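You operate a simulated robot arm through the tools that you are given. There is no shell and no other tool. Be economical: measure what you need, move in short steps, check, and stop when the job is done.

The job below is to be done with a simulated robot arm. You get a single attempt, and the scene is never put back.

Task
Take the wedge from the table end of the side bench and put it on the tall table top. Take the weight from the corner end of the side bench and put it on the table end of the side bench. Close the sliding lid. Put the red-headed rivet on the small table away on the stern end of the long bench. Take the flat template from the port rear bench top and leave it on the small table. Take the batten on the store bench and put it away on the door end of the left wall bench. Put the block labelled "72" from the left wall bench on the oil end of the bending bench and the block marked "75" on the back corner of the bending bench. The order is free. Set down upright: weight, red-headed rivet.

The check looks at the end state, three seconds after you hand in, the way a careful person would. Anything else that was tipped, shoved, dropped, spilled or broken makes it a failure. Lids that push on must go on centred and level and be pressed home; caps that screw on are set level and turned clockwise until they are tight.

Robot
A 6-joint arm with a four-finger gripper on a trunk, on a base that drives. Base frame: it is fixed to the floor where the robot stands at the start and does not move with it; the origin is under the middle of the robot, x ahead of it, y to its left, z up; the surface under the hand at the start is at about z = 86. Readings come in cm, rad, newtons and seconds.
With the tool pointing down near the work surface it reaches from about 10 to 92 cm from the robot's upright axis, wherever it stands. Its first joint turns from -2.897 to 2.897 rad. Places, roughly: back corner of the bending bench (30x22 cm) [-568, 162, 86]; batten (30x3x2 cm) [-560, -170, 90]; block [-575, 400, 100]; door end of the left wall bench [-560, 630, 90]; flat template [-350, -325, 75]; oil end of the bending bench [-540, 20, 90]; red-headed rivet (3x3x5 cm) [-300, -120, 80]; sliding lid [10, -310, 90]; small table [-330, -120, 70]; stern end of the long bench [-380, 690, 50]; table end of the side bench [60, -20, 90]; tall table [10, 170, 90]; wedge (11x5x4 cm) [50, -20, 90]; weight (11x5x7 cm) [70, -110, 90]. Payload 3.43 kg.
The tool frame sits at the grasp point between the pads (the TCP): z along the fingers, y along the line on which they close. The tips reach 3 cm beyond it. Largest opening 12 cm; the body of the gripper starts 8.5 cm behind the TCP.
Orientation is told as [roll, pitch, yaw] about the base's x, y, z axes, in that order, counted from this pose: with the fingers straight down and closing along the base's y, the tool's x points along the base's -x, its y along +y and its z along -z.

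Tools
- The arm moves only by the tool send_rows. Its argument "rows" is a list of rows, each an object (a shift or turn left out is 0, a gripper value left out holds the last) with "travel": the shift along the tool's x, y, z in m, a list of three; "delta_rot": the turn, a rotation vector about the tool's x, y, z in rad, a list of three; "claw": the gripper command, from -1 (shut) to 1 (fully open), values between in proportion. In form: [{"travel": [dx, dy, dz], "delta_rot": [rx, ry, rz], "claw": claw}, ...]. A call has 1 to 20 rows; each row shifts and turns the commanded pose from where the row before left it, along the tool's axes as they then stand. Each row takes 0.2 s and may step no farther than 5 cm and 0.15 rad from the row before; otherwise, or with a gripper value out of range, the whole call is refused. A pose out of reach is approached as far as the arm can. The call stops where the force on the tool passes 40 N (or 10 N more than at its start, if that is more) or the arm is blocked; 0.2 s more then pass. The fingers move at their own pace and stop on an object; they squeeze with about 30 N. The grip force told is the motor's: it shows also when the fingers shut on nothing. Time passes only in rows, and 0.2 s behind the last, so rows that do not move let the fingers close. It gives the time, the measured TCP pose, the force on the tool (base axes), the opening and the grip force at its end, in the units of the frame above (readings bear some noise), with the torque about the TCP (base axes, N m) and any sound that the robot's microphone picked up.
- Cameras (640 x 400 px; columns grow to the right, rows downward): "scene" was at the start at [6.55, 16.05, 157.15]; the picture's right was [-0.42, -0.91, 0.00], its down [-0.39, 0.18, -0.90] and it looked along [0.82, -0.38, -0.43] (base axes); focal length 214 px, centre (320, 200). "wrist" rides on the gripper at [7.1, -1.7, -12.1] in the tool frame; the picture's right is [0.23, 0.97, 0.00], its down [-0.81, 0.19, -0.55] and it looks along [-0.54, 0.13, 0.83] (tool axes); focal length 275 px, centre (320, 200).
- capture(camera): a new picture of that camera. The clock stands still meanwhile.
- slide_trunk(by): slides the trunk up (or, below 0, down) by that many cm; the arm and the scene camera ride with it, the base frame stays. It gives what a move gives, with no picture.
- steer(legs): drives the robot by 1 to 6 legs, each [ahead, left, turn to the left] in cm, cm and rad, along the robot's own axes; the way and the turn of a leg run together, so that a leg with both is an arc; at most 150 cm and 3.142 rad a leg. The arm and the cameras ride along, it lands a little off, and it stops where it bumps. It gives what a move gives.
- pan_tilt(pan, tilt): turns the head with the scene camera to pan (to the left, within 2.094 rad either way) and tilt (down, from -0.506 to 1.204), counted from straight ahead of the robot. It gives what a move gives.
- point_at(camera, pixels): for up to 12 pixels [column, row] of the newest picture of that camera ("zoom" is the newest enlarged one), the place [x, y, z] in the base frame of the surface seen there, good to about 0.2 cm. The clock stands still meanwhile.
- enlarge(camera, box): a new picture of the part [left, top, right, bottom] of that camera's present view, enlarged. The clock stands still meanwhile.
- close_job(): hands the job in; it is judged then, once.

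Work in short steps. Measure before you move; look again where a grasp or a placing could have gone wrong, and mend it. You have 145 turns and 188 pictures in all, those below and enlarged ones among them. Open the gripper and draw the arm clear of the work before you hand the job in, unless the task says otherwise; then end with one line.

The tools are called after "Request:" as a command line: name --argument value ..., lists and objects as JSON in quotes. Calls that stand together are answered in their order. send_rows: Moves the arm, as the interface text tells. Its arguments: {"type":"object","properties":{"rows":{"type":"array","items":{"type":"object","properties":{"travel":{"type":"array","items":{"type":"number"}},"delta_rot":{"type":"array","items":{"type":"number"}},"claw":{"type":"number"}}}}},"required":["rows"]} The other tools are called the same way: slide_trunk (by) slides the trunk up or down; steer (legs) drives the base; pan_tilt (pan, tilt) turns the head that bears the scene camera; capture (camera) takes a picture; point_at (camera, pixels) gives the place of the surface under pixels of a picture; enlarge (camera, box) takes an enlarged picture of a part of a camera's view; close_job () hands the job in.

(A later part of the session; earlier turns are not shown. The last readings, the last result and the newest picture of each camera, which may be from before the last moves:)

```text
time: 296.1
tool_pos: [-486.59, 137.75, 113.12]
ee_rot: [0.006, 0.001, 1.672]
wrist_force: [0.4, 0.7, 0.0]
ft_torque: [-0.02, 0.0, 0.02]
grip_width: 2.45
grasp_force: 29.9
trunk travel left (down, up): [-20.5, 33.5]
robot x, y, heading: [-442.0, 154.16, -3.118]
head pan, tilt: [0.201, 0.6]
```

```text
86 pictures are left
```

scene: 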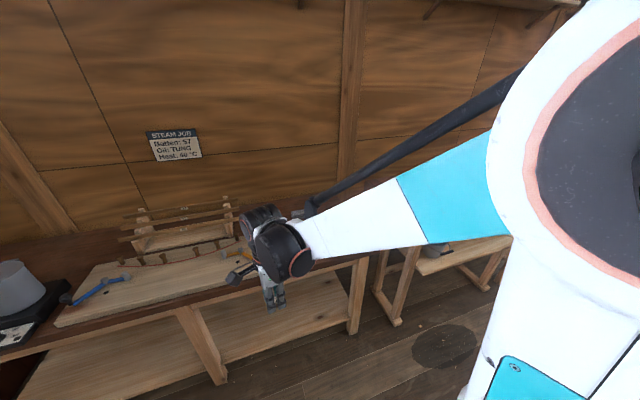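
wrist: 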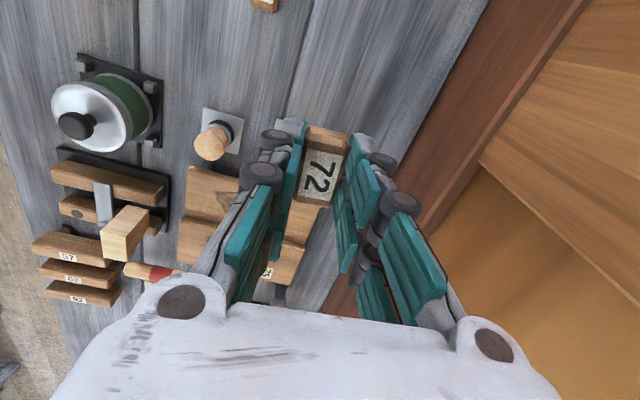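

The bending bench is in view. Continue left 115 cm to the oil end and look.

Request:
steer --legs '[[0, 112, 0]]'

Request:
pan_tilt --pan 0.0 --tilt 0.6

Request:
capture --camera "scene"

Request:
enlarge --camera "scene" --box '[170, 160, 430, 330]'

```text
time: 301.8
tool_pos: [-484.26, 27.81, 113.18]
ee_rot: [0.004, -0.001, 1.662]
wrist_force: [0.3, -0.1, -0.1]
ft_torque: [0.02, -0.01, 0.0]
grip_width: 2.49
grasp_force: 30.4
trunk travel left (down, up): [-20.5, 33.5]
robot x, y, heading: [-439.83, 43.66, -3.128]
head pan, tilt: [0.201, 0.6]
```

```text
time: 302.5
tool_pos: [-484.32, 27.76, 113.18]
ee_rot: [0.007, -0.001, 1.662]
wrist_force: [-0.6, -0.6, 0.9]
ft_torque: [-0.01, 0.0, -0.04]
grip_width: 2.48
grasp_force: 30.2
trunk travel left (down, up): [-20.5, 33.5]
robot x, y, heading: [-439.47, 44.04, -3.124]
head pan, tilt: [0.0, 0.6]
```

```text
85 pictures are left
```

scene: 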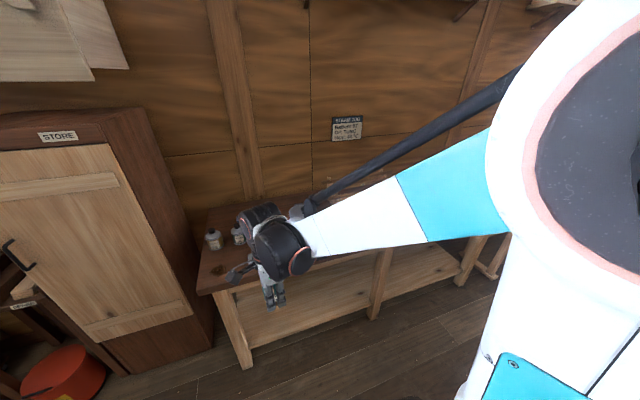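

```text
2.35 times, centred on (300, 245) of scene
```

zoom: 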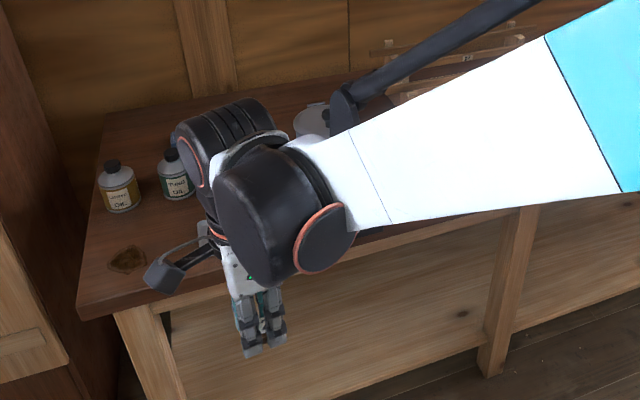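

Oil bottles stand at the back; drive 30 cm ahead and look with the wrist camera for a free spot.

Request:
steer --legs '[[32, 0, 0]]'

Request:
capture --camera "wrist"

Request:
pan_tilt --pan 0.4 --tilt 0.8

Request:
capture --camera "scene"

```text
time: 304.6
tool_pos: [-516.48, 27.08, 113.19]
ee_rot: [0.006, 0.001, 1.665]
wrist_force: [-0.6, -0.4, 0.1]
ft_torque: [0.0, -0.02, 0.0]
grip_width: 2.47
grasp_force: 30.4
trunk travel left (down, up): [-20.5, 33.5]
robot x, y, heading: [-471.64, 43.09, -3.122]
head pan, tilt: [0.0, 0.6]
```

```text
83 pictures are left
```

wrist: 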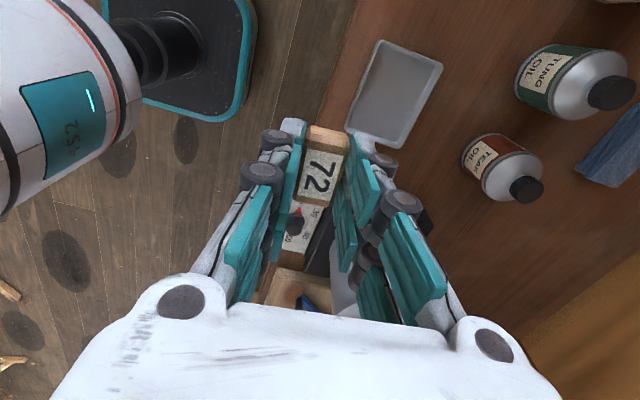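

```text
time: 305.5
tool_pos: [-516.35, 27.02, 113.27]
ee_rot: [0.004, -0.001, 1.665]
wrist_force: [0.6, 0.0, -1.5]
ft_torque: [0.0, 0.0, 0.0]
grip_width: 2.48
grasp_force: 29.8
trunk travel left (down, up): [-20.5, 33.5]
robot x, y, heading: [-471.99, 43.08, -3.122]
head pan, tilt: [0.4, 0.799]
```

```text
82 pictures are left
```

scene: 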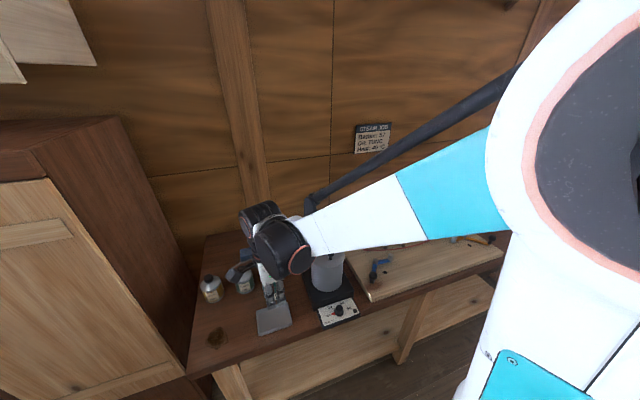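

Enlarge this and measure free areas around tray, bottles and stain.

Request:
enlarge --camera "scene" --box '[170, 220, 360, 370]'

Request:
point_at --camera "scene" --pixels '[[190, 373], [208, 235], [216, 338], [258, 310], [290, 322], [258, 333], [245, 310], [235, 325], [212, 300], [246, 292], [230, 310], [320, 318]]'

```text
2.67 times, centred on (265, 295) of scene
```

zoom: 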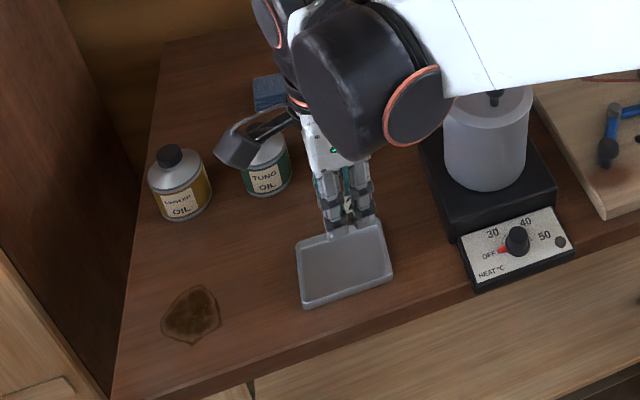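

```text
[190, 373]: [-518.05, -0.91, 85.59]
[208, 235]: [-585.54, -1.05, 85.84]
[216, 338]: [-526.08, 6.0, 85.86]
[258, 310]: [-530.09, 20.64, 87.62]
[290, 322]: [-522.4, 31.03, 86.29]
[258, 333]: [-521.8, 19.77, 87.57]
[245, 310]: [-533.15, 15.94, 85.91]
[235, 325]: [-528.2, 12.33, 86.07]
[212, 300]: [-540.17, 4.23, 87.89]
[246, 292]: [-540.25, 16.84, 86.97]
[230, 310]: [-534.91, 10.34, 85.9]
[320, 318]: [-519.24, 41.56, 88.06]
```

Free spot at (−528.5, 13) between the stain, tray and bottles (surface 85.9). Move there and descend to z ≈ 91 for a look.

Request:
send_rows --rows '[{"travel": [0.032, 0.0335, 0]}, {"travel": [0.032, 0.0335, 0]}, {"travel": [0.032, 0.0335, 0]}, {"travel": [0.032, 0.0335, 0]}, {"travel": [0, 0, 0.04]}, {"travel": [0, 0, 0.04]}, {"travel": [0, 0, 0.04]}, {"travel": [0, 0, 0.04]}, {"travel": [0, 0, 0.04]}, {"travel": [0, 0, 0.02]}, {}]'

Request:
capture --camera "wrist"

Request:
enlarge --camera "scene" --box '[170, 220, 360, 370]'

```text
time: 307.9
tool_pos: [-528.71, 13.15, 91.29]
ee_rot: [0.005, -0.001, 1.664]
wrist_force: [-0.6, -0.4, 0.0]
ft_torque: [0.01, 0.0, -0.01]
grip_width: 2.47
grasp_force: 30.0
trunk travel left (down, up): [-20.5, 33.5]
robot x, y, heading: [-471.82, 43.15, -3.123]
head pan, tilt: [0.4, 0.799]
```

```text
80 pictures are left
```

wrist: 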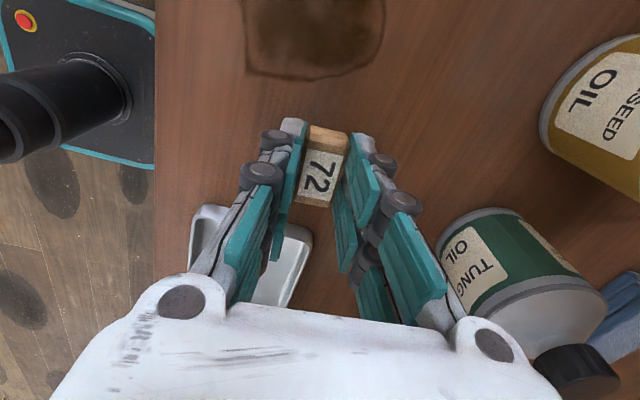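

```text
2.67 times, centred on (265, 295) of scene
```

zoom: 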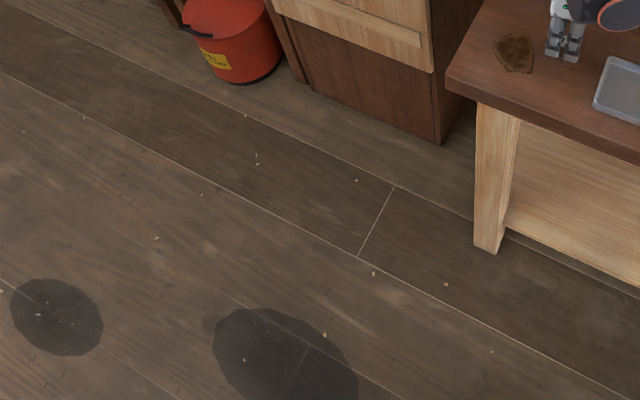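

Clearances are fine. Lower slowly to contact.

Request:
send_rows --rows '[{"travel": [0, 0, 0.015]}, {"travel": [0, 0, 0.004]}, {"travel": [0, 0, 0.001]}, {}]'

Request:
send_rows --rows '[{"travel": [0, 0, 0.001]}, {}]'

```text
time: 308.9
tool_pos: [-528.63, 13.08, 89.47]
ee_rot: [0.008, 0.001, 1.665]
wrist_force: [-4.9, -0.4, 25.5]
ft_torque: [0.12, 0.16, 0.04]
grip_width: 2.47
grasp_force: 29.8
trunk travel left (down, up): [-20.5, 33.5]
robot x, y, heading: [-471.55, 43.83, -3.119]
head pan, tilt: [0.4, 0.799]
```

```text
time: 309.5
tool_pos: [-528.6, 12.96, 89.38]
ee_rot: [0.007, -0.001, 1.665]
wrist_force: [-3.7, 0.5, 27.9]
ft_torque: [0.02, 0.1, 0.0]
grip_width: 2.49
grasp_force: 30.2
trunk travel left (down, up): [-20.5, 33.5]
robot x, y, heading: [-471.56, 43.23, -3.119]
head pan, tilt: [0.4, 0.799]
```

Contact. Release, rise, back away, and go back for block 75.

Request:
send_rows --rows '[{"claw": -0.4}, {"claw": 0.1}, {}, {"travel": [0, 0, -0.03]}, {"travel": [0, 0, -0.04]}, {"travel": [0, 0, -0.04]}, {"travel": [0, 0, -0.04]}, {"travel": [0, 0, -0.04]}, {"travel": [0, 0, -0.04]}]'

Request:
capture --camera "wrist"

Request:
steer --legs '[[-32, 0, -0.018], [0, -130, 0], [0, -120, 0], [0, -120, 0]]'

```text
time: 311.5
tool_pos: [-528.33, 13.13, 112.31]
ee_rot: [0.008, 0.0, 1.664]
wrist_force: [0.3, -0.3, -0.1]
ft_torque: [0.04, -0.01, 0.01]
grip_width: 6.62
grasp_force: 0.0
trunk travel left (down, up): [-20.5, 33.5]
robot x, y, heading: [-471.69, 43.23, -3.12]
head pan, tilt: [0.4, 0.799]
```

```text
78 pictures are left
```

wrist: 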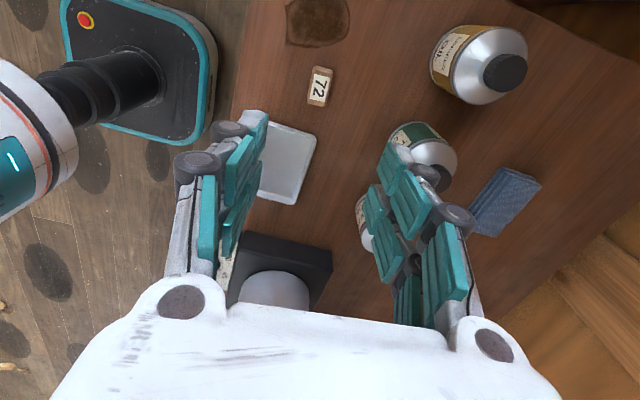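

```text
time: 331.1
tool_pos: [-498.45, 383.99, 112.28]
ee_rot: [0.006, 0.0, 1.655]
wrist_force: [0.0, 0.9, -0.9]
ft_torque: [-0.02, 0.03, -0.02]
grip_width: 6.6
grasp_force: 0.0
trunk travel left (down, up): [-20.5, 33.5]
robot x, y, heading: [-441.47, 413.44, -3.131]
head pan, tilt: [0.4, 0.799]
```

Block 72 is well placed. Drive in to block 75 and look.

Request:
steer --legs '[[44, 0, 0]]'

Request:
capture --camera "wrist"

```text
time: 333.8
tool_pos: [-542.03, 383.69, 112.18]
ee_rot: [0.005, 0.0, 1.653]
wrist_force: [-0.3, 0.1, -0.4]
ft_torque: [0.02, 0.02, 0.03]
grip_width: 6.6
grasp_force: 0.0
trunk travel left (down, up): [-20.5, 33.5]
robot x, y, heading: [-484.89, 413.0, -3.134]
head pan, tilt: [0.4, 0.799]
```

```text
77 pictures are left
```

wrist: 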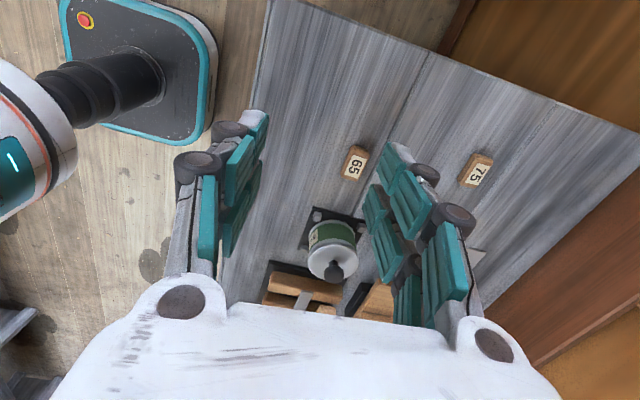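

Shift over block 75, seen at (476,170), and measure it again.

Request:
send_rows --rows '[{"travel": [-0.01, 0.045, 0]}, {"travel": [-0.01, 0.045, 0]}, {"travel": [-0.02, 0.04, 0]}, {"travel": [-0.02, 0.04, 0]}, {"travel": [-0.008, 0.045, 0.02]}, {"travel": [0, 0, 0.03]}, {}]'

Request:
capture --camera "wrist"

Request:
enlarge --camera "wrist" --box '[270, 60, 390, 140]'

```text
time: 335.4
tool_pos: [-564.08, 388.59, 107.45]
ee_rot: [0.007, 0.0, 1.652]
wrist_force: [0.7, 0.4, -0.3]
ft_torque: [0.01, 0.0, 0.01]
grip_width: 6.6
grasp_force: 0.1
trunk travel left (down, up): [-20.5, 33.5]
robot x, y, heading: [-484.83, 413.08, -3.135]
head pan, tilt: [0.4, 0.799]
```

```text
76 pictures are left
```

wrist: 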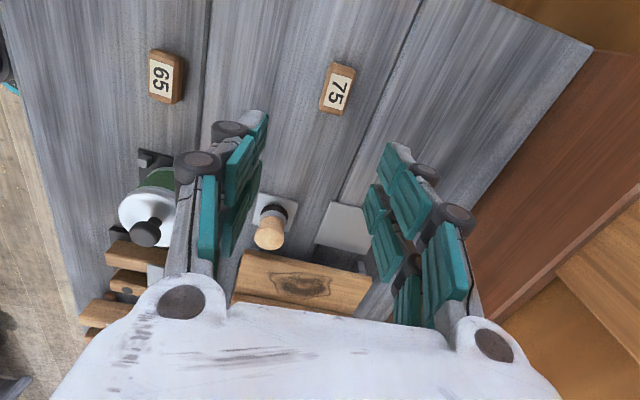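

```text
5.00 times, centred on (330, 100) of wrist
```

zoom: 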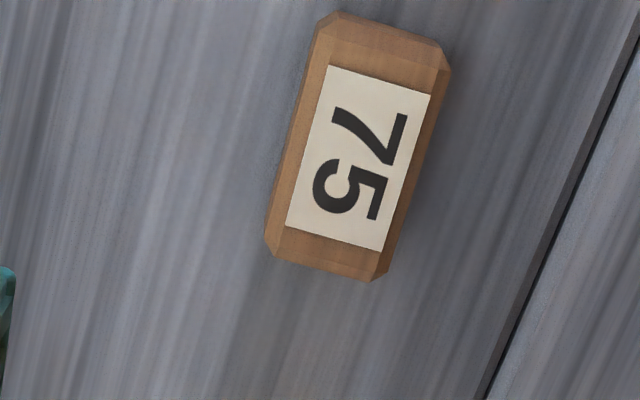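

Request:
point_at --camera "zoom" --pixels '[[335, 20], [440, 55], [285, 235], [370, 262], [360, 155], [325, 150], [410, 165], [560, 300]]'

```text
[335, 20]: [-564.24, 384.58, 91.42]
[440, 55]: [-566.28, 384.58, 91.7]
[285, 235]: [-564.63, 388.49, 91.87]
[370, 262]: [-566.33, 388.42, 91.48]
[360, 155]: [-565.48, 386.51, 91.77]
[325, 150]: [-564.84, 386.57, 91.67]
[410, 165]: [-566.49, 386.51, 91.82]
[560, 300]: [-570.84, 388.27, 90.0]
```

Centre (−565.4, 386.5), well aligned already. Move over, descend to 93.4, grip and lift.

Request:
send_rows --rows '[{"travel": [0.02, 0.0147, 0]}, {"travel": [0, 0, 0.04]}, {"travel": [0, 0, 0.04]}, {"travel": [0, 0, 0.04]}, {"travel": [0, 0, 0.02]}, {}]'

Request:
capture --camera "wrist"

Request:
send_rows --rows '[{"claw": -0.3}, {"claw": -1}, {"claw": -1}, {"claw": -1}, {"travel": [0, 0, -0.01]}, {"travel": [0, 0, -0.03]}, {"travel": [0, 0, -0.04]}, {"travel": [0, 0, -0.04]}, {"travel": [0, 0, -0.04]}, {"travel": [0, 0, -0.04]}]'

Request:
capture --camera "wrist"

```text
time: 336.8
tool_pos: [-565.41, 386.54, 93.25]
ee_rot: [0.005, 0.001, 1.652]
wrist_force: [-0.5, 0.3, -0.2]
ft_torque: [0.03, 0.04, -0.01]
grip_width: 6.56
grasp_force: 0.0
trunk travel left (down, up): [-20.5, 33.5]
robot x, y, heading: [-484.68, 413.38, -3.137]
head pan, tilt: [0.4, 0.799]
```

```text
74 pictures are left
```

wrist: 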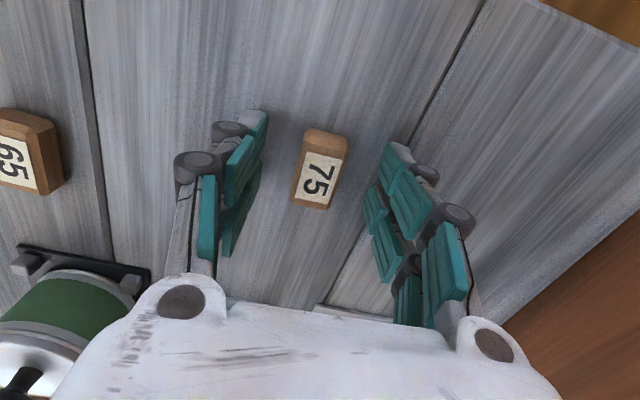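

```text
time: 339.0
tool_pos: [-565.27, 386.35, 113.48]
ee_rot: [0.008, 0.0, 1.653]
wrist_force: [0.4, 0.2, 0.2]
ft_torque: [0.04, 0.0, 0.01]
grip_width: 2.46
grasp_force: 29.9
trunk travel left (down, up): [-20.5, 33.5]
robot x, y, heading: [-484.73, 413.31, -3.136]
head pan, tilt: [0.4, 0.799]
```

```text
73 pictures are left
```

wrist: 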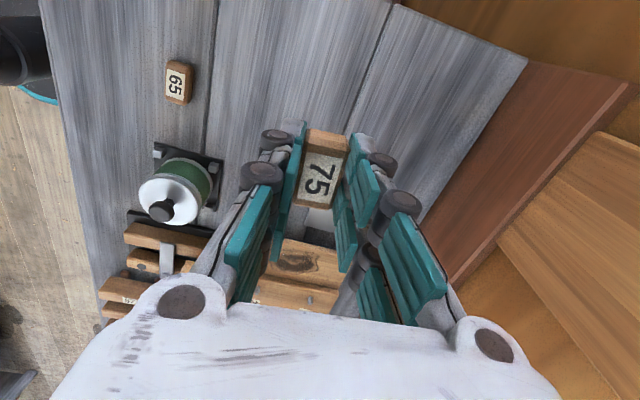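

Held. Retract, back off, drive to the back corner (y ≈ 175) and look.

Request:
send_rows --rows '[{"travel": [-0.01, -0.045, 0]}, {"travel": [-0.01, -0.045, 0]}, {"travel": [-0.01, -0.045, 0]}, {"travel": [-0.01, -0.045, 0]}, {"travel": [-0.01, -0.045, 0]}, {"travel": [-0.01, -0.045, 0]}, {"travel": [-0.01, -0.045, 0]}, {"travel": [0, -0.045, 0]}]'

Request:
steer --legs '[[-42, 0, 0], [0, 120, 0], [0, 118, 0]]'

Request:
pan_tilt --pan 0.0 --tilt 0.7

Request:
capture --camera "scene"

Request:
capture --camera "wrist"

```text
time: 340.8
tool_pos: [-529.86, 396.27, 113.19]
ee_rot: [0.007, 0.001, 1.653]
wrist_force: [-0.2, 0.3, 0.8]
ft_torque: [0.01, 0.04, 0.02]
grip_width: 2.49
grasp_force: 29.8
trunk travel left (down, up): [-20.5, 33.5]
robot x, y, heading: [-484.75, 413.12, -3.132]
head pan, tilt: [0.4, 0.799]
```

```text
time: 354.7
tool_pos: [-488.36, 158.4, 113.28]
ee_rot: [0.008, 0.0, 1.637]
wrist_force: [-0.2, -0.3, 0.6]
ft_torque: [-0.01, -0.02, -0.02]
grip_width: 2.5
grasp_force: 29.9
trunk travel left (down, up): [-20.5, 33.5]
robot x, y, heading: [-442.91, 174.25, 3.134]
head pan, tilt: [0.4, 0.799]
```

```text
time: 355.6
tool_pos: [-488.46, 158.39, 113.22]
ee_rot: [0.006, 0.0, 1.638]
wrist_force: [0.3, -0.6, 0.1]
ft_torque: [-0.05, 0.01, 0.02]
grip_width: 2.47
grasp_force: 30.1
trunk travel left (down, up): [-20.5, 33.5]
robot x, y, heading: [-443.25, 174.47, 3.132]
head pan, tilt: [0.0, 0.7]
```

```text
72 pictures are left
```

scene: 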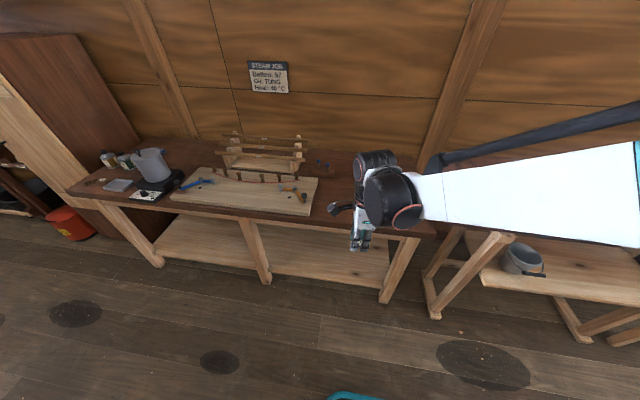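

```text
71 pictures are left
```

wrist: 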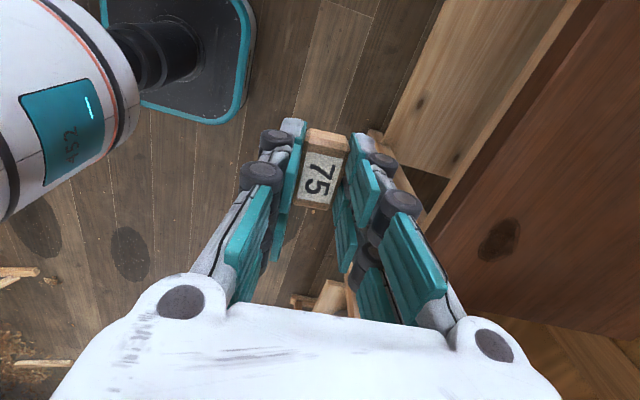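

Drive 32 cm ahead and extend the arm over the right rear part, then look.

Request:
steer --legs '[[34, 0, 0]]'

Request:
send_rows --rows '[{"travel": [0, 0.04, 0]}, {"travel": [0, 0.04, 0]}, {"travel": [0, 0.04, 0]}, {"travel": [0, 0.04, 0]}, {"travel": [0, 0.04, 0]}]'

Request:
capture --camera "scene"

Request:
capture --camera "wrist"

```text
time: 357.8
tool_pos: [-522.25, 158.41, 113.29]
ee_rot: [0.005, -0.001, 1.64]
wrist_force: [0.9, -0.4, 0.2]
ft_torque: [-0.01, -0.02, 0.03]
grip_width: 2.45
grasp_force: 29.9
trunk travel left (down, up): [-20.5, 33.5]
robot x, y, heading: [-476.99, 174.77, 3.14]
head pan, tilt: [0.0, 0.7]
```

```text
time: 359.0
tool_pos: [-542.21, 157.28, 113.39]
ee_rot: [0.005, -0.001, 1.64]
wrist_force: [0.1, 0.6, -0.1]
ft_torque: [0.01, 0.0, 0.01]
grip_width: 2.48
grasp_force: 29.8
trunk travel left (down, up): [-20.5, 33.5]
robot x, y, heading: [-476.99, 174.9, 3.137]
head pan, tilt: [0.0, 0.7]
```

```text
70 pictures are left
```

scene: 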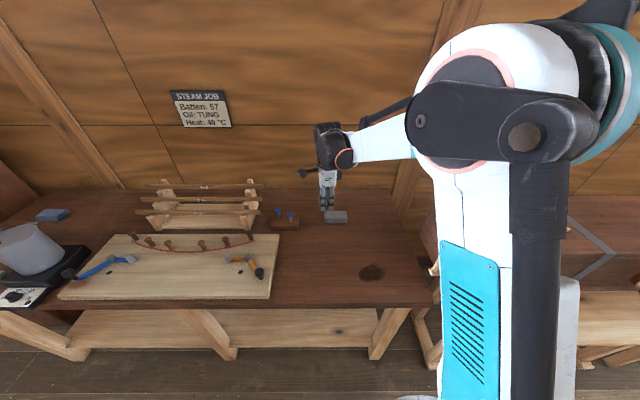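

```text
69 pictures are left
```

wrist: 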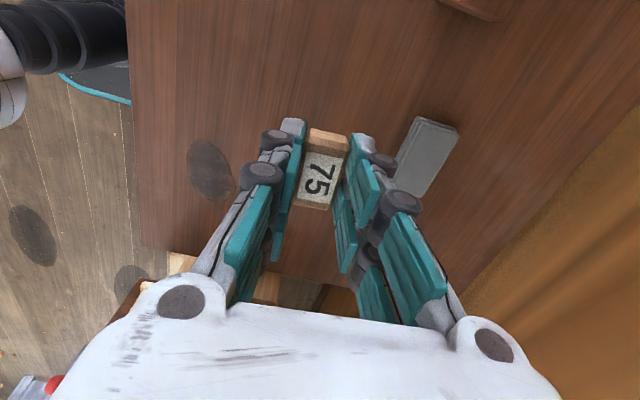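

Measure the whetstone, peg board, bench rear and right edges.

Request:
point_at --camera "scene" --pixels '[[325, 212], [347, 212], [347, 222], [325, 222], [375, 272], [400, 232], [385, 205], [435, 300], [300, 222], [370, 230], [385, 192]]'

Request:
enlarge --camera "scene" --box '[250, 160, 440, 310]'

```text
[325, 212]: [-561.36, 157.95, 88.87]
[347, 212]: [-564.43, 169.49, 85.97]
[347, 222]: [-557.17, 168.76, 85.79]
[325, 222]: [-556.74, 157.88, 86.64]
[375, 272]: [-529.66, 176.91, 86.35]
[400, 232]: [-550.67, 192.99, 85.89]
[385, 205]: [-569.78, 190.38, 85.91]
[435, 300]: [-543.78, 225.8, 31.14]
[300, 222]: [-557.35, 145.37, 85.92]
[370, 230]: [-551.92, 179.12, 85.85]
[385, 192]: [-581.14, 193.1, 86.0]
```

```text
2.67 times, centred on (345, 235) of scene
```

zoom: 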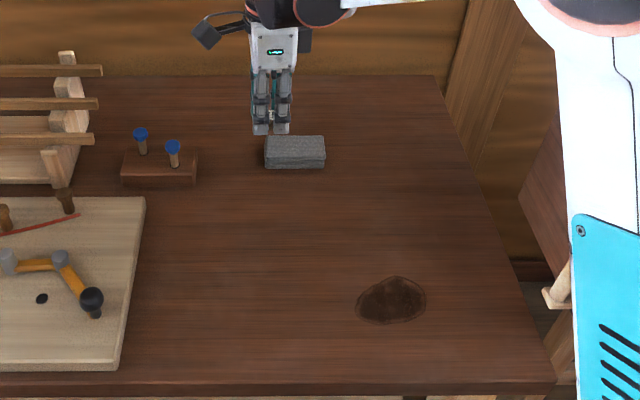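

Whetstone occupies x −562..−557, y 157–168; I'll set block 75 behind it at (−571, 167). Drive 7 cm nearer, move over and descend partway.

Request:
steer --legs '[[7, 0, 0]]'

Request:
send_rows --rows '[{"travel": [-0.02, 0.035, 0]}, {"travel": [-0.02, 0.035, 0]}, {"travel": [-0.02, 0.035, 0]}, {"travel": [-0.02, 0.035, 0]}, {"travel": [-0.02, 0.035, 0]}, {"travel": [-0.012, 0.038, 0]}, {"travel": [0, 0, 0.04]}, {"travel": [0, 0, 0.04]}, {"travel": [0, 0, 0.04]}, {"travel": [0, 0, 0.03]}, {}]'

Request:
capture --camera "wrist"

Request:
capture --camera "scene"

```text
time: 360.0
tool_pos: [-549.32, 157.38, 113.29]
ee_rot: [0.005, 0.0, 1.639]
wrist_force: [-1.0, -1.0, -1.3]
ft_torque: [-0.01, -0.07, 0.0]
grip_width: 2.46
grasp_force: 30.3
trunk travel left (down, up): [-20.5, 33.5]
robot x, y, heading: [-483.88, 174.55, 3.139]
head pan, tilt: [0.0, 0.7]
```

```text
time: 362.4
tool_pos: [-571.23, 167.19, 98.6]
ee_rot: [0.006, -0.001, 1.638]
wrist_force: [0.4, -0.2, 0.6]
ft_torque: [0.01, -0.02, 0.0]
grip_width: 2.49
grasp_force: 30.1
trunk travel left (down, up): [-20.5, 33.5]
robot x, y, heading: [-484.29, 174.9, 3.128]
head pan, tilt: [0.0, 0.7]
```

```text
67 pictures are left
```

wrist: 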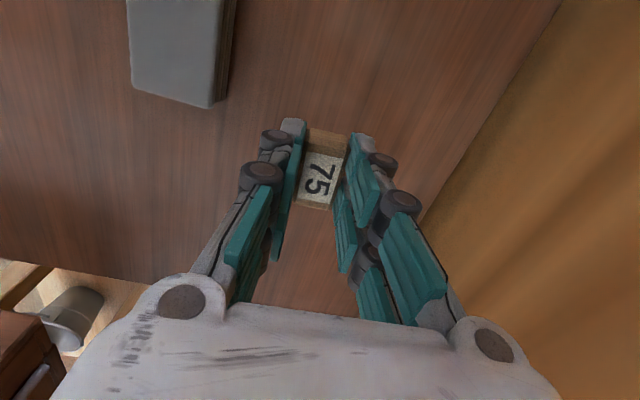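

```text
66 pictures are left
```

scene: 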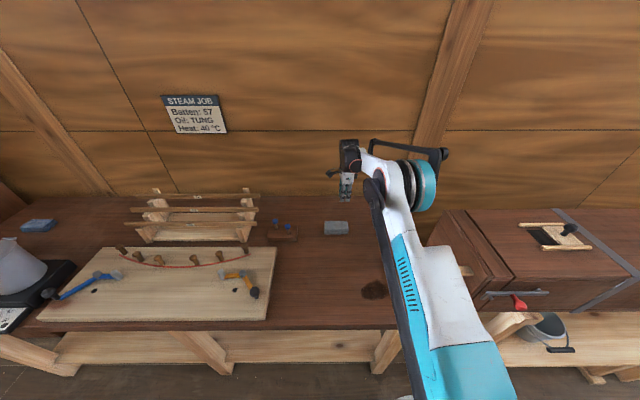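

Good, behind the stone. Lower (98.6 → ~89.5), contact expected at about 89.4.

Request:
send_rows --rows '[{"travel": [0, 0, 0.04]}, {"travel": [0, 0, 0.04]}, {"travel": [0, 0, 0.01]}, {"travel": [0, 0, 0.001]}, {"travel": [0, 0, 0.001]}, {}]'

```text
time: 363.8
tool_pos: [-571.46, 167.02, 89.38]
ee_rot: [0.006, 0.0, 1.638]
wrist_force: [0.9, -0.2, -0.2]
ft_torque: [0.02, -0.03, 0.02]
grip_width: 2.5
grasp_force: 30.0
trunk travel left (down, up): [-20.5, 33.5]
robot x, y, heading: [-483.83, 174.88, 3.136]
head pan, tilt: [0.0, 0.7]
```

Request:
send_rows --rows '[{"travel": [0, 0, 0.001]}, {"travel": [0, 0, 0.001]}, {}]'

```text
time: 364.6
tool_pos: [-571.5, 167.11, 89.23]
ee_rot: [0.007, 0.0, 1.639]
wrist_force: [-2.0, -0.3, 12.9]
ft_torque: [-0.17, 0.01, -0.03]
grip_width: 2.46
grasp_force: 30.5
trunk travel left (down, up): [-20.5, 33.5]
robot x, y, heading: [-484.06, 175.12, 3.134]
head pan, tilt: [0.0, 0.7]
```

Contact. Release, rise and retract; view the result.

Request:
send_rows --rows '[{"claw": -0.4}, {"claw": -0.2}, {}, {"travel": [0, 0, -0.03]}, {"travel": [0, 0, -0.04]}, {"travel": [0, 0, -0.04]}, {"travel": [0, 0, -0.04]}, {"travel": [0, 0, -0.04]}, {"travel": [0, 0, -0.04]}, {"travel": [0, -0.045, 0]}, {"travel": [0, -0.045, 0]}, {"travel": [0, -0.045, 0]}, {"travel": [0, -0.045, 0]}, {"travel": [0, -0.045, 0]}, {"travel": [0, -0.045, 0]}, {"travel": [0, -0.045, 0]}, {"travel": [0, -0.045, 0]}, {"travel": [0, -0.045, 0]}]'

Request:
enlarge --camera "scene" --box '[260, 180, 420, 290]'

Request:
steer --legs '[[-45, 0, 0], [0, 130, 0], [0, 130, 0], [0, 65, 0]]'

Request:
pan_tilt --pan 0.0 --tilt 0.7

Request:
capture --camera "scene"

```text
time: 368.4
tool_pos: [-530.67, 169.92, 111.86]
ee_rot: [0.007, 0.001, 1.638]
wrist_force: [0.3, -0.1, -0.5]
ft_torque: [-0.03, 0.01, 0.0]
grip_width: 4.8
grasp_force: 0.0
trunk travel left (down, up): [-20.5, 33.5]
robot x, y, heading: [-483.95, 174.78, 3.135]
head pan, tilt: [0.0, 0.7]
```

```text
3.64 times, centred on (340, 235) of scene
```

zoom: 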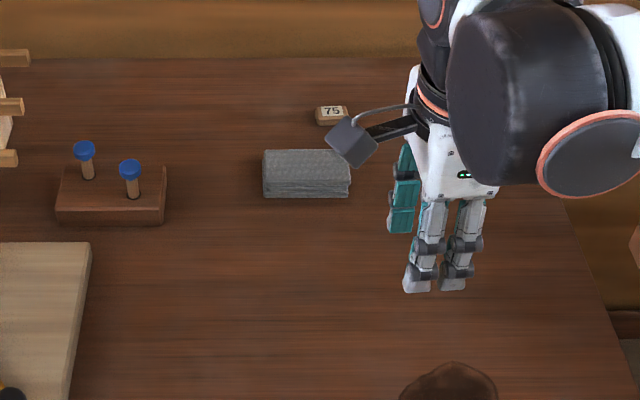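

```text
time: 386.5
tool_pos: [-491.12, -152.94, 111.86]
ee_rot: [0.007, 0.0, 1.628]
wrist_force: [-1.2, -0.3, 0.8]
ft_torque: [-0.03, 0.02, 0.03]
grip_width: 4.79
grasp_force: 0.0
trunk travel left (down, up): [-20.5, 33.5]
robot x, y, heading: [-444.11, -148.35, 3.126]
head pan, tilt: [0.0, 0.7]
```

```text
time: 387.1
tool_pos: [-490.97, -152.93, 111.91]
ee_rot: [0.007, 0.002, 1.628]
wrist_force: [-0.3, -0.1, 0.0]
ft_torque: [-0.02, 0.0, -0.01]
grip_width: 4.79
grasp_force: 0.1
trunk travel left (down, up): [-20.5, 33.5]
robot x, y, heading: [-444.34, -148.11, 3.123]
head pan, tilt: [0.0, 0.7]
```

```text
64 pictures are left
```

scene: 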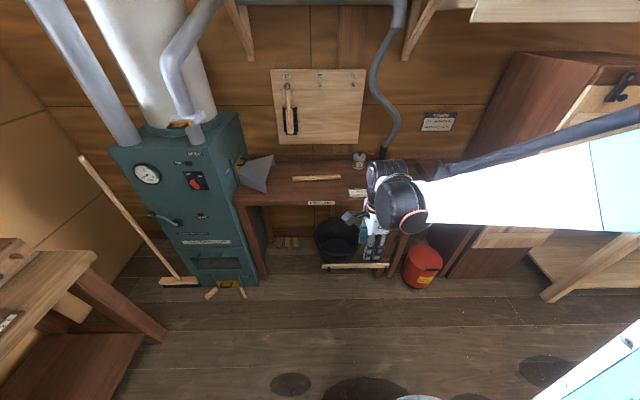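

Block 75 is placed. The store bench ahead has a batten at (317,178). Enlarge and measure.

Request:
enlarge --camera "scene" --box '[230, 140, 430, 220]'

Request:
point_at --camera "scene" --pixels '[[293, 179], [340, 178], [317, 179], [317, 184], [320, 203], [358, 192], [358, 160], [235, 203], [300, 165], [250, 175], [340, 190]]'

```text
3.20 times, centred on (330, 180) of scene
```

zoom: 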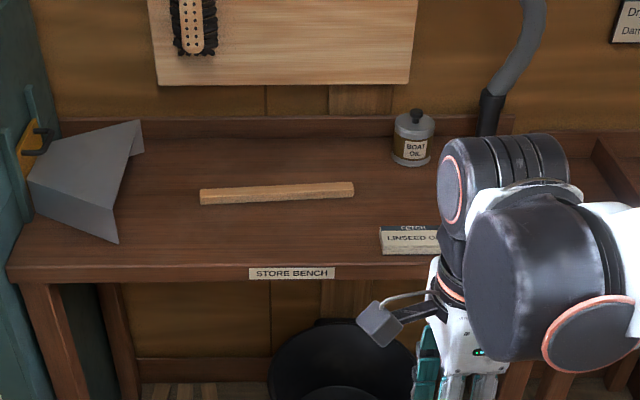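

```text
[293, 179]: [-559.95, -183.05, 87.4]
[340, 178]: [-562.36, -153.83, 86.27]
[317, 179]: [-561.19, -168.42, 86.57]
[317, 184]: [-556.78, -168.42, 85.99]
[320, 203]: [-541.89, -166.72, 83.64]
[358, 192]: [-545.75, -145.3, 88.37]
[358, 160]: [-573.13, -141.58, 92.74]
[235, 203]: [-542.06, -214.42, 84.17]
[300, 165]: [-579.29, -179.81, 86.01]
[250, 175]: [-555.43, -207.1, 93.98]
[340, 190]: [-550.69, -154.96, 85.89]
```

Batten lies along y (−183..−154) at x ≈ −561, slightly turned like the hand. Drive in and look from the wrist.

Request:
steer --legs '[[40, 0, 0]]'

Request:
send_rows --rows '[{"travel": [0.02, 0.04, 0]}, {"travel": [0.02, 0.04, 0]}, {"travel": [0.02, 0.04, 0]}, {"travel": [0.02, 0.04, 0]}, {"travel": [0.02, 0.04, 0]}, {"travel": [0.02, 0.04, 0]}, {"travel": [0.02, 0.04, 0.02]}, {"claw": 0}]'

Request:
capture --camera "wrist"

```text
time: 389.6
tool_pos: [-531.03, -152.25, 111.82]
ee_rot: [0.007, -0.001, 1.627]
wrist_force: [0.2, 0.5, -0.1]
ft_torque: [-0.03, -0.02, -0.01]
grip_width: 4.84
grasp_force: 0.0
trunk travel left (down, up): [-20.5, 33.5]
robot x, y, heading: [-483.5, -148.14, 3.127]
head pan, tilt: [0.0, 0.7]
```

```text
time: 391.4
tool_pos: [-558.3, -167.76, 110.1]
ee_rot: [0.005, 0.001, 1.627]
wrist_force: [0.3, -1.0, -0.5]
ft_torque: [0.03, 0.05, 0.0]
grip_width: 6.02
grasp_force: 0.0
trunk travel left (down, up): [-20.5, 33.5]
robot x, y, heading: [-484.49, -147.99, 3.121]
head pan, tilt: [0.0, 0.7]
```

```text
62 pictures are left
```

wrist: 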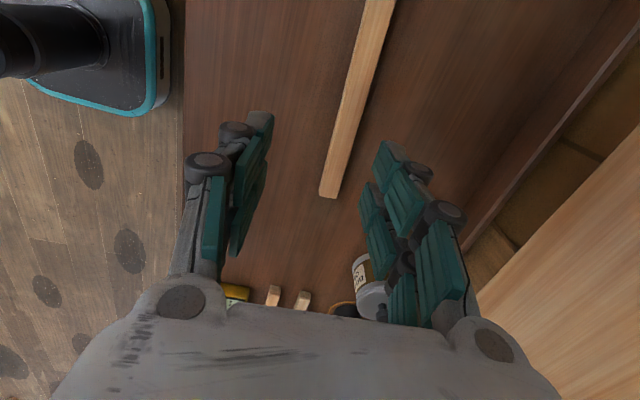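

Request:
point_at --camera "wrist" --pixels '[[322, 190], [334, 192], [341, 140], [355, 145], [355, 80], [372, 80], [368, 5], [390, 5], [310, 100], [400, 100]]'

```text
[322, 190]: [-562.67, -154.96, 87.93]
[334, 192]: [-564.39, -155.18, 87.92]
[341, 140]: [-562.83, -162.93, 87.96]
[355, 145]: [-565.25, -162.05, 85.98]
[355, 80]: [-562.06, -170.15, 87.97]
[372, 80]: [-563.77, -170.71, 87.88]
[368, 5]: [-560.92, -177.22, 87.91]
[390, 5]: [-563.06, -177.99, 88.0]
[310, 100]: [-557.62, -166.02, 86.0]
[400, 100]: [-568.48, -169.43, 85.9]
```

Batten centre (−562.8, −169), top z 88. Align, descend to z ≈ 89.4, and grip at the middle.

Request:
send_rows --rows '[{"travel": [0.01, 0.0456, 0], "delta_rot": [0, 0, -0.015]}, {"travel": [0, 0, 0.04]}, {"travel": [0, 0, 0.04]}, {"travel": [0, 0, 0.04]}, {"travel": [0, 0, 0.04]}, {"travel": [0, 0, 0.025]}, {}]'

Request:
capture --camera "wrist"

```text
time: 393.0
tool_pos: [-562.78, -169.07, 91.53]
ee_rot: [0.008, 0.001, 1.642]
wrist_force: [0.2, 0.5, -0.1]
ft_torque: [-0.02, -0.04, -0.04]
grip_width: 6.04
grasp_force: 0.2
trunk travel left (down, up): [-20.5, 33.5]
robot x, y, heading: [-484.3, -148.02, 3.127]
head pan, tilt: [0.0, 0.7]
```

```text
61 pictures are left
```

wrist: 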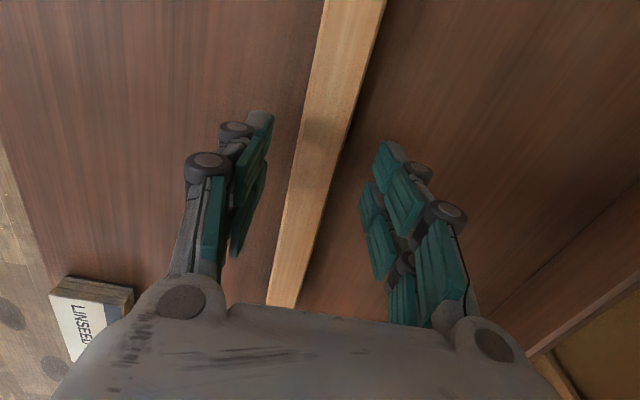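

Centred. Lower 2.1 cm, close and lift.

Request:
send_rows --rows '[{"travel": [0, 0, 0.021]}, {}, {"claw": -0.4}, {"claw": -1}, {"claw": -1}, {"claw": -1}]'

Request:
send_rows --rows '[{"travel": [0, 0, -0.01]}, {"travel": [0, 0, -0.03]}, {"travel": [0, 0, -0.04]}, {"travel": [0, 0, -0.04]}, {"travel": [0, 0, -0.04]}, {"travel": [0, 0, -0.04]}, {"travel": [0, 0, -0.04]}]'

Request:
capture --camera "wrist"

Request:
capture --camera "scene"

```text
time: 394.4
tool_pos: [-562.79, -169.09, 89.4]
ee_rot: [0.008, 0.001, 1.642]
wrist_force: [0.7, -0.6, 1.1]
ft_torque: [0.02, 0.0, -0.01]
grip_width: 2.76
grasp_force: 29.7
trunk travel left (down, up): [-20.5, 33.5]
robot x, y, heading: [-483.98, -147.88, 3.126]
head pan, tilt: [0.0, 0.7]
```

```text
time: 396.0
tool_pos: [-562.68, -169.07, 113.57]
ee_rot: [0.008, 0.0, 1.642]
wrist_force: [0.2, 0.6, -2.0]
ft_torque: [-0.02, -0.01, -0.03]
grip_width: 2.74
grasp_force: 30.0
trunk travel left (down, up): [-20.5, 33.5]
robot x, y, heading: [-484.2, -147.77, 3.123]
head pan, tilt: [0.0, 0.7]
```

```text
60 pictures are left
```

wrist: 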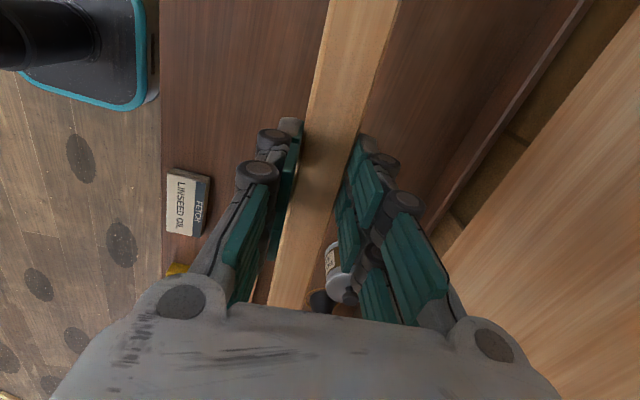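

```text
59 pictures are left
```

scene: 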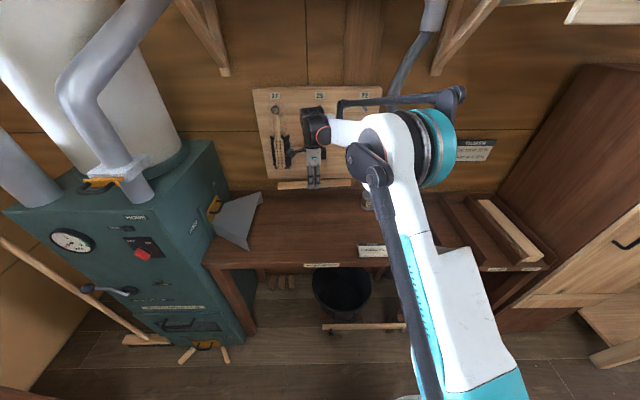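

Batten held level. Retract, back off and drive the aisle up to the door end.

Request:
send_rows --rows '[{"travel": [-0.02, -0.045, 0]}, {"travel": [-0.02, -0.045, 0]}, {"travel": [-0.02, -0.045, 0]}, {"travel": [-0.02, -0.045, 0]}, {"travel": [-0.02, -0.045, 0]}, {"travel": [-0.02, -0.045, 0]}, {"travel": [-0.02, -0.045, 0]}]'

Request:
steer --legs '[[-40, 0, 0.015], [0, -130, 0], [0, -130, 0], [0, -130, 0], [0, -130, 0], [0, -130, 0]]'

Request:
pan_tilt --pan -0.6 --tilt 0.5

Request:
capture --camera "scene"

Request:
capture --camera "wrist"

```text
time: 397.6
tool_pos: [-532.02, -152.7, 113.29]
ee_rot: [0.006, 0.0, 1.644]
wrist_force: [0.4, 0.8, -1.2]
ft_torque: [-0.02, 0.01, 0.04]
grip_width: 2.75
grasp_force: 30.3
trunk travel left (down, up): [-20.5, 33.5]
robot x, y, heading: [-483.9, -148.02, 3.125]
head pan, tilt: [0.0, 0.7]
```

```text
time: 430.7
tool_pos: [-491.92, 495.21, 113.28]
ee_rot: [0.007, 0.0, 1.657]
wrist_force: [-0.4, 0.1, -0.6]
ft_torque: [-0.02, 0.0, 0.02]
grip_width: 2.75
grasp_force: 30.2
trunk travel left (down, up): [-20.5, 33.5]
robot x, y, heading: [-443.96, 501.06, 3.141]
head pan, tilt: [0.0, 0.7]
```

```text
time: 431.7
tool_pos: [-491.79, 495.18, 113.33]
ee_rot: [0.008, -0.003, 1.658]
wrist_force: [-0.2, -0.2, -1.6]
ft_torque: [0.0, 0.01, 0.0]
grip_width: 2.72
grasp_force: 29.1
trunk travel left (down, up): [-20.5, 33.5]
robot x, y, heading: [-443.72, 501.2, 3.135]
head pan, tilt: [-0.6, 0.499]
```

```text
58 pictures are left
```

scene: 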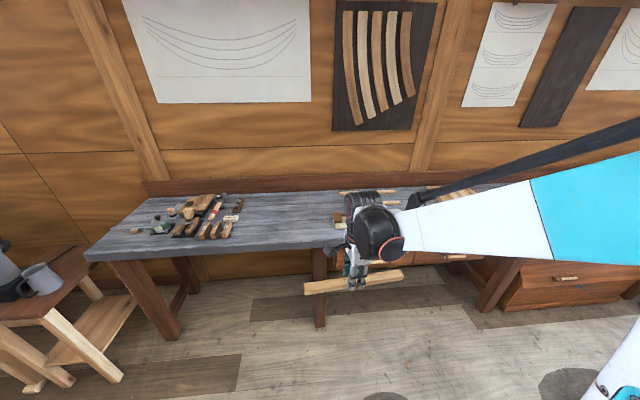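

```text
57 pictures are left
```

wrist: 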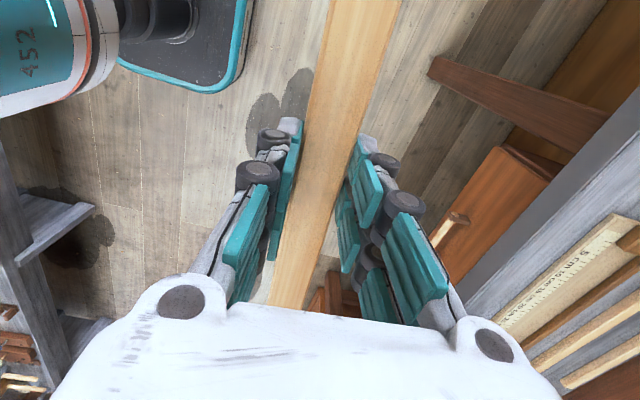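

Good. Continue right 125 cm to the door end and look.

Request:
steer --legs '[[0, -125, 0]]'

Request:
pan_tilt --pan 0.2 --tilt 0.6

Request:
capture --camera "scene"

Request:
capture --camera "wrist"

```text
time: 438.0
tool_pos: [-491.9, 620.07, 113.15]
ee_rot: [0.008, 0.0, 1.662]
wrist_force: [0.1, 0.2, -0.4]
ft_torque: [0.0, 0.01, 0.01]
grip_width: 2.73
grasp_force: 29.7
trunk travel left (down, up): [-20.5, 33.5]
robot x, y, heading: [-444.0, 626.18, -3.143]
head pan, tilt: [-0.6, 0.499]
```

```text
time: 439.1
tool_pos: [-492.05, 619.99, 113.22]
ee_rot: [0.005, 0.0, 1.663]
wrist_force: [-0.3, -0.1, -0.9]
ft_torque: [-0.02, -0.01, -0.04]
grip_width: 2.76
grasp_force: 30.6
trunk travel left (down, up): [-20.5, 33.5]
robot x, y, heading: [-443.82, 626.19, -3.14]
head pan, tilt: [0.201, 0.6]
```

```text
56 pictures are left
```

scene: 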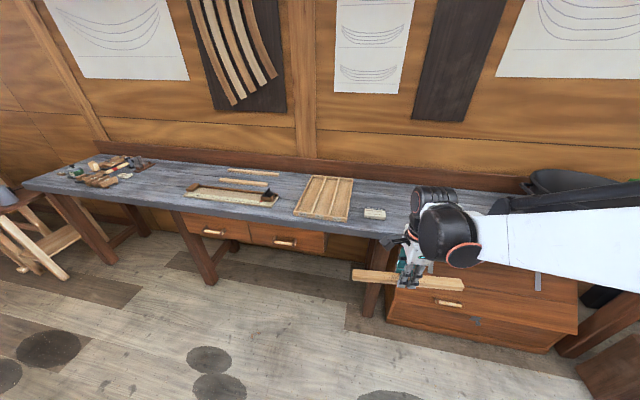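

```text
55 pictures are left
```

wrist: 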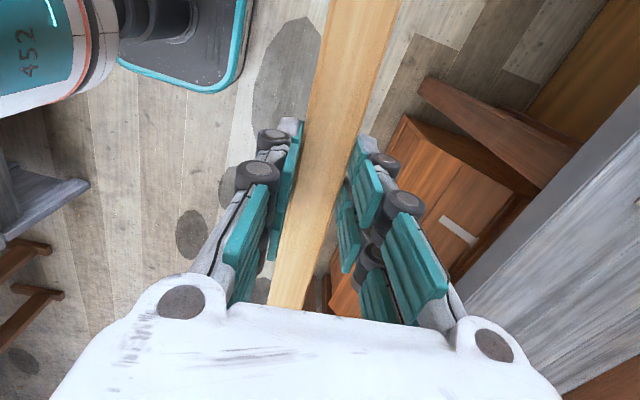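

There is a free stretch between the card at (375,213) and the pot. Measure it.

Request:
point_at --camera "scene" --pixels '[[375, 213], [385, 215], [350, 220], [400, 190], [400, 210], [530, 180], [570, 185], [480, 200], [390, 228], [350, 180]]'

Request:
enlarge --camera "scene" --box '[280, 150, 440, 250]'

```text
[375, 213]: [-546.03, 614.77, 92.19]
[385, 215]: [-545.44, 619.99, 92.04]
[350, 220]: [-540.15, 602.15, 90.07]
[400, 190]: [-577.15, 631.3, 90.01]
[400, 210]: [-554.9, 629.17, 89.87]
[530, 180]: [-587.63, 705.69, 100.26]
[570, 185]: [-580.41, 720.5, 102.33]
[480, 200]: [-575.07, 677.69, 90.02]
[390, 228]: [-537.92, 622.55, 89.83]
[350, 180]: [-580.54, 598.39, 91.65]
```

```text
4.00 times, centred on (360, 200) of scene
```

zoom: 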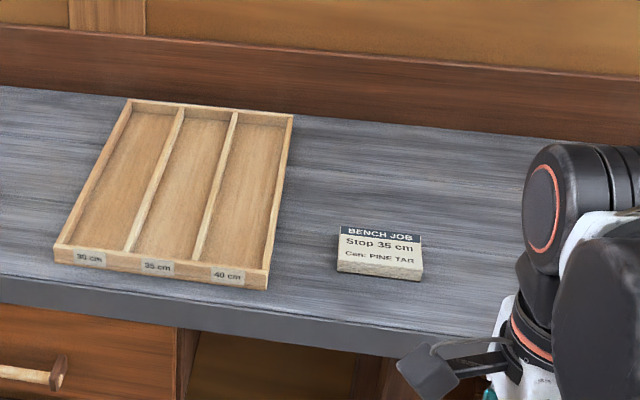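

Free bench from y 622 to ~690 (surface 89.95). Drive in 40 cm and carry the batten to (−563, 637).

Request:
steer --legs '[[40, 0, 0]]'

Request:
send_rows --rows '[{"travel": [-0.025, 0.035, 0]}, {"travel": [-0.025, 0.035, 0]}, {"travel": [-0.025, 0.035, 0]}, {"travel": [-0.025, 0.035, 0]}, {"travel": [-0.025, 0.035, 0]}, {"travel": [-0.025, 0.035, 0]}, {"travel": [-0.025, 0.04, 0]}, {"travel": [-0.023, 0.043, 0]}, {"travel": [0, 0, 0.04]}, {"travel": [0, 0, 0.04]}, {}]'

Request:
capture --camera "scene"

Request:
capture --camera "wrist"

```text
time: 441.6
tool_pos: [-532.22, 620.0, 113.23]
ee_rot: [0.008, -0.001, 1.663]
wrist_force: [0.2, 0.9, -0.8]
ft_torque: [0.0, 0.03, 0.02]
grip_width: 2.75
grasp_force: 30.3
trunk travel left (down, up): [-20.5, 33.5]
robot x, y, heading: [-484.15, 625.94, -3.137]
head pan, tilt: [0.201, 0.6]
```

```text
time: 444.0
tool_pos: [-563.48, 637.03, 105.51]
ee_rot: [0.006, 0.002, 1.662]
wrist_force: [-1.2, 0.0, -0.6]
ft_torque: [0.04, -0.02, 0.02]
grip_width: 2.76
grasp_force: 29.6
trunk travel left (down, up): [-20.5, 33.5]
robot x, y, heading: [-483.94, 625.62, -3.137]
head pan, tilt: [0.201, 0.6]
```

```text
53 pictures are left
```

scene: 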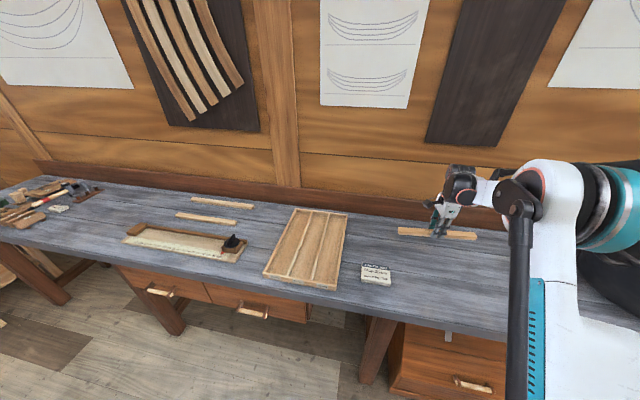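

```text
52 pictures are left
```

wrist: 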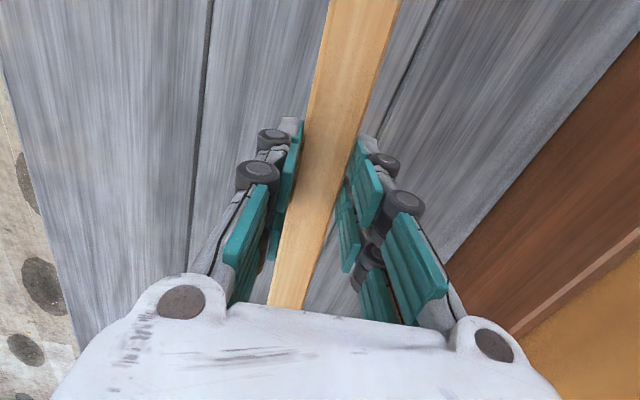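

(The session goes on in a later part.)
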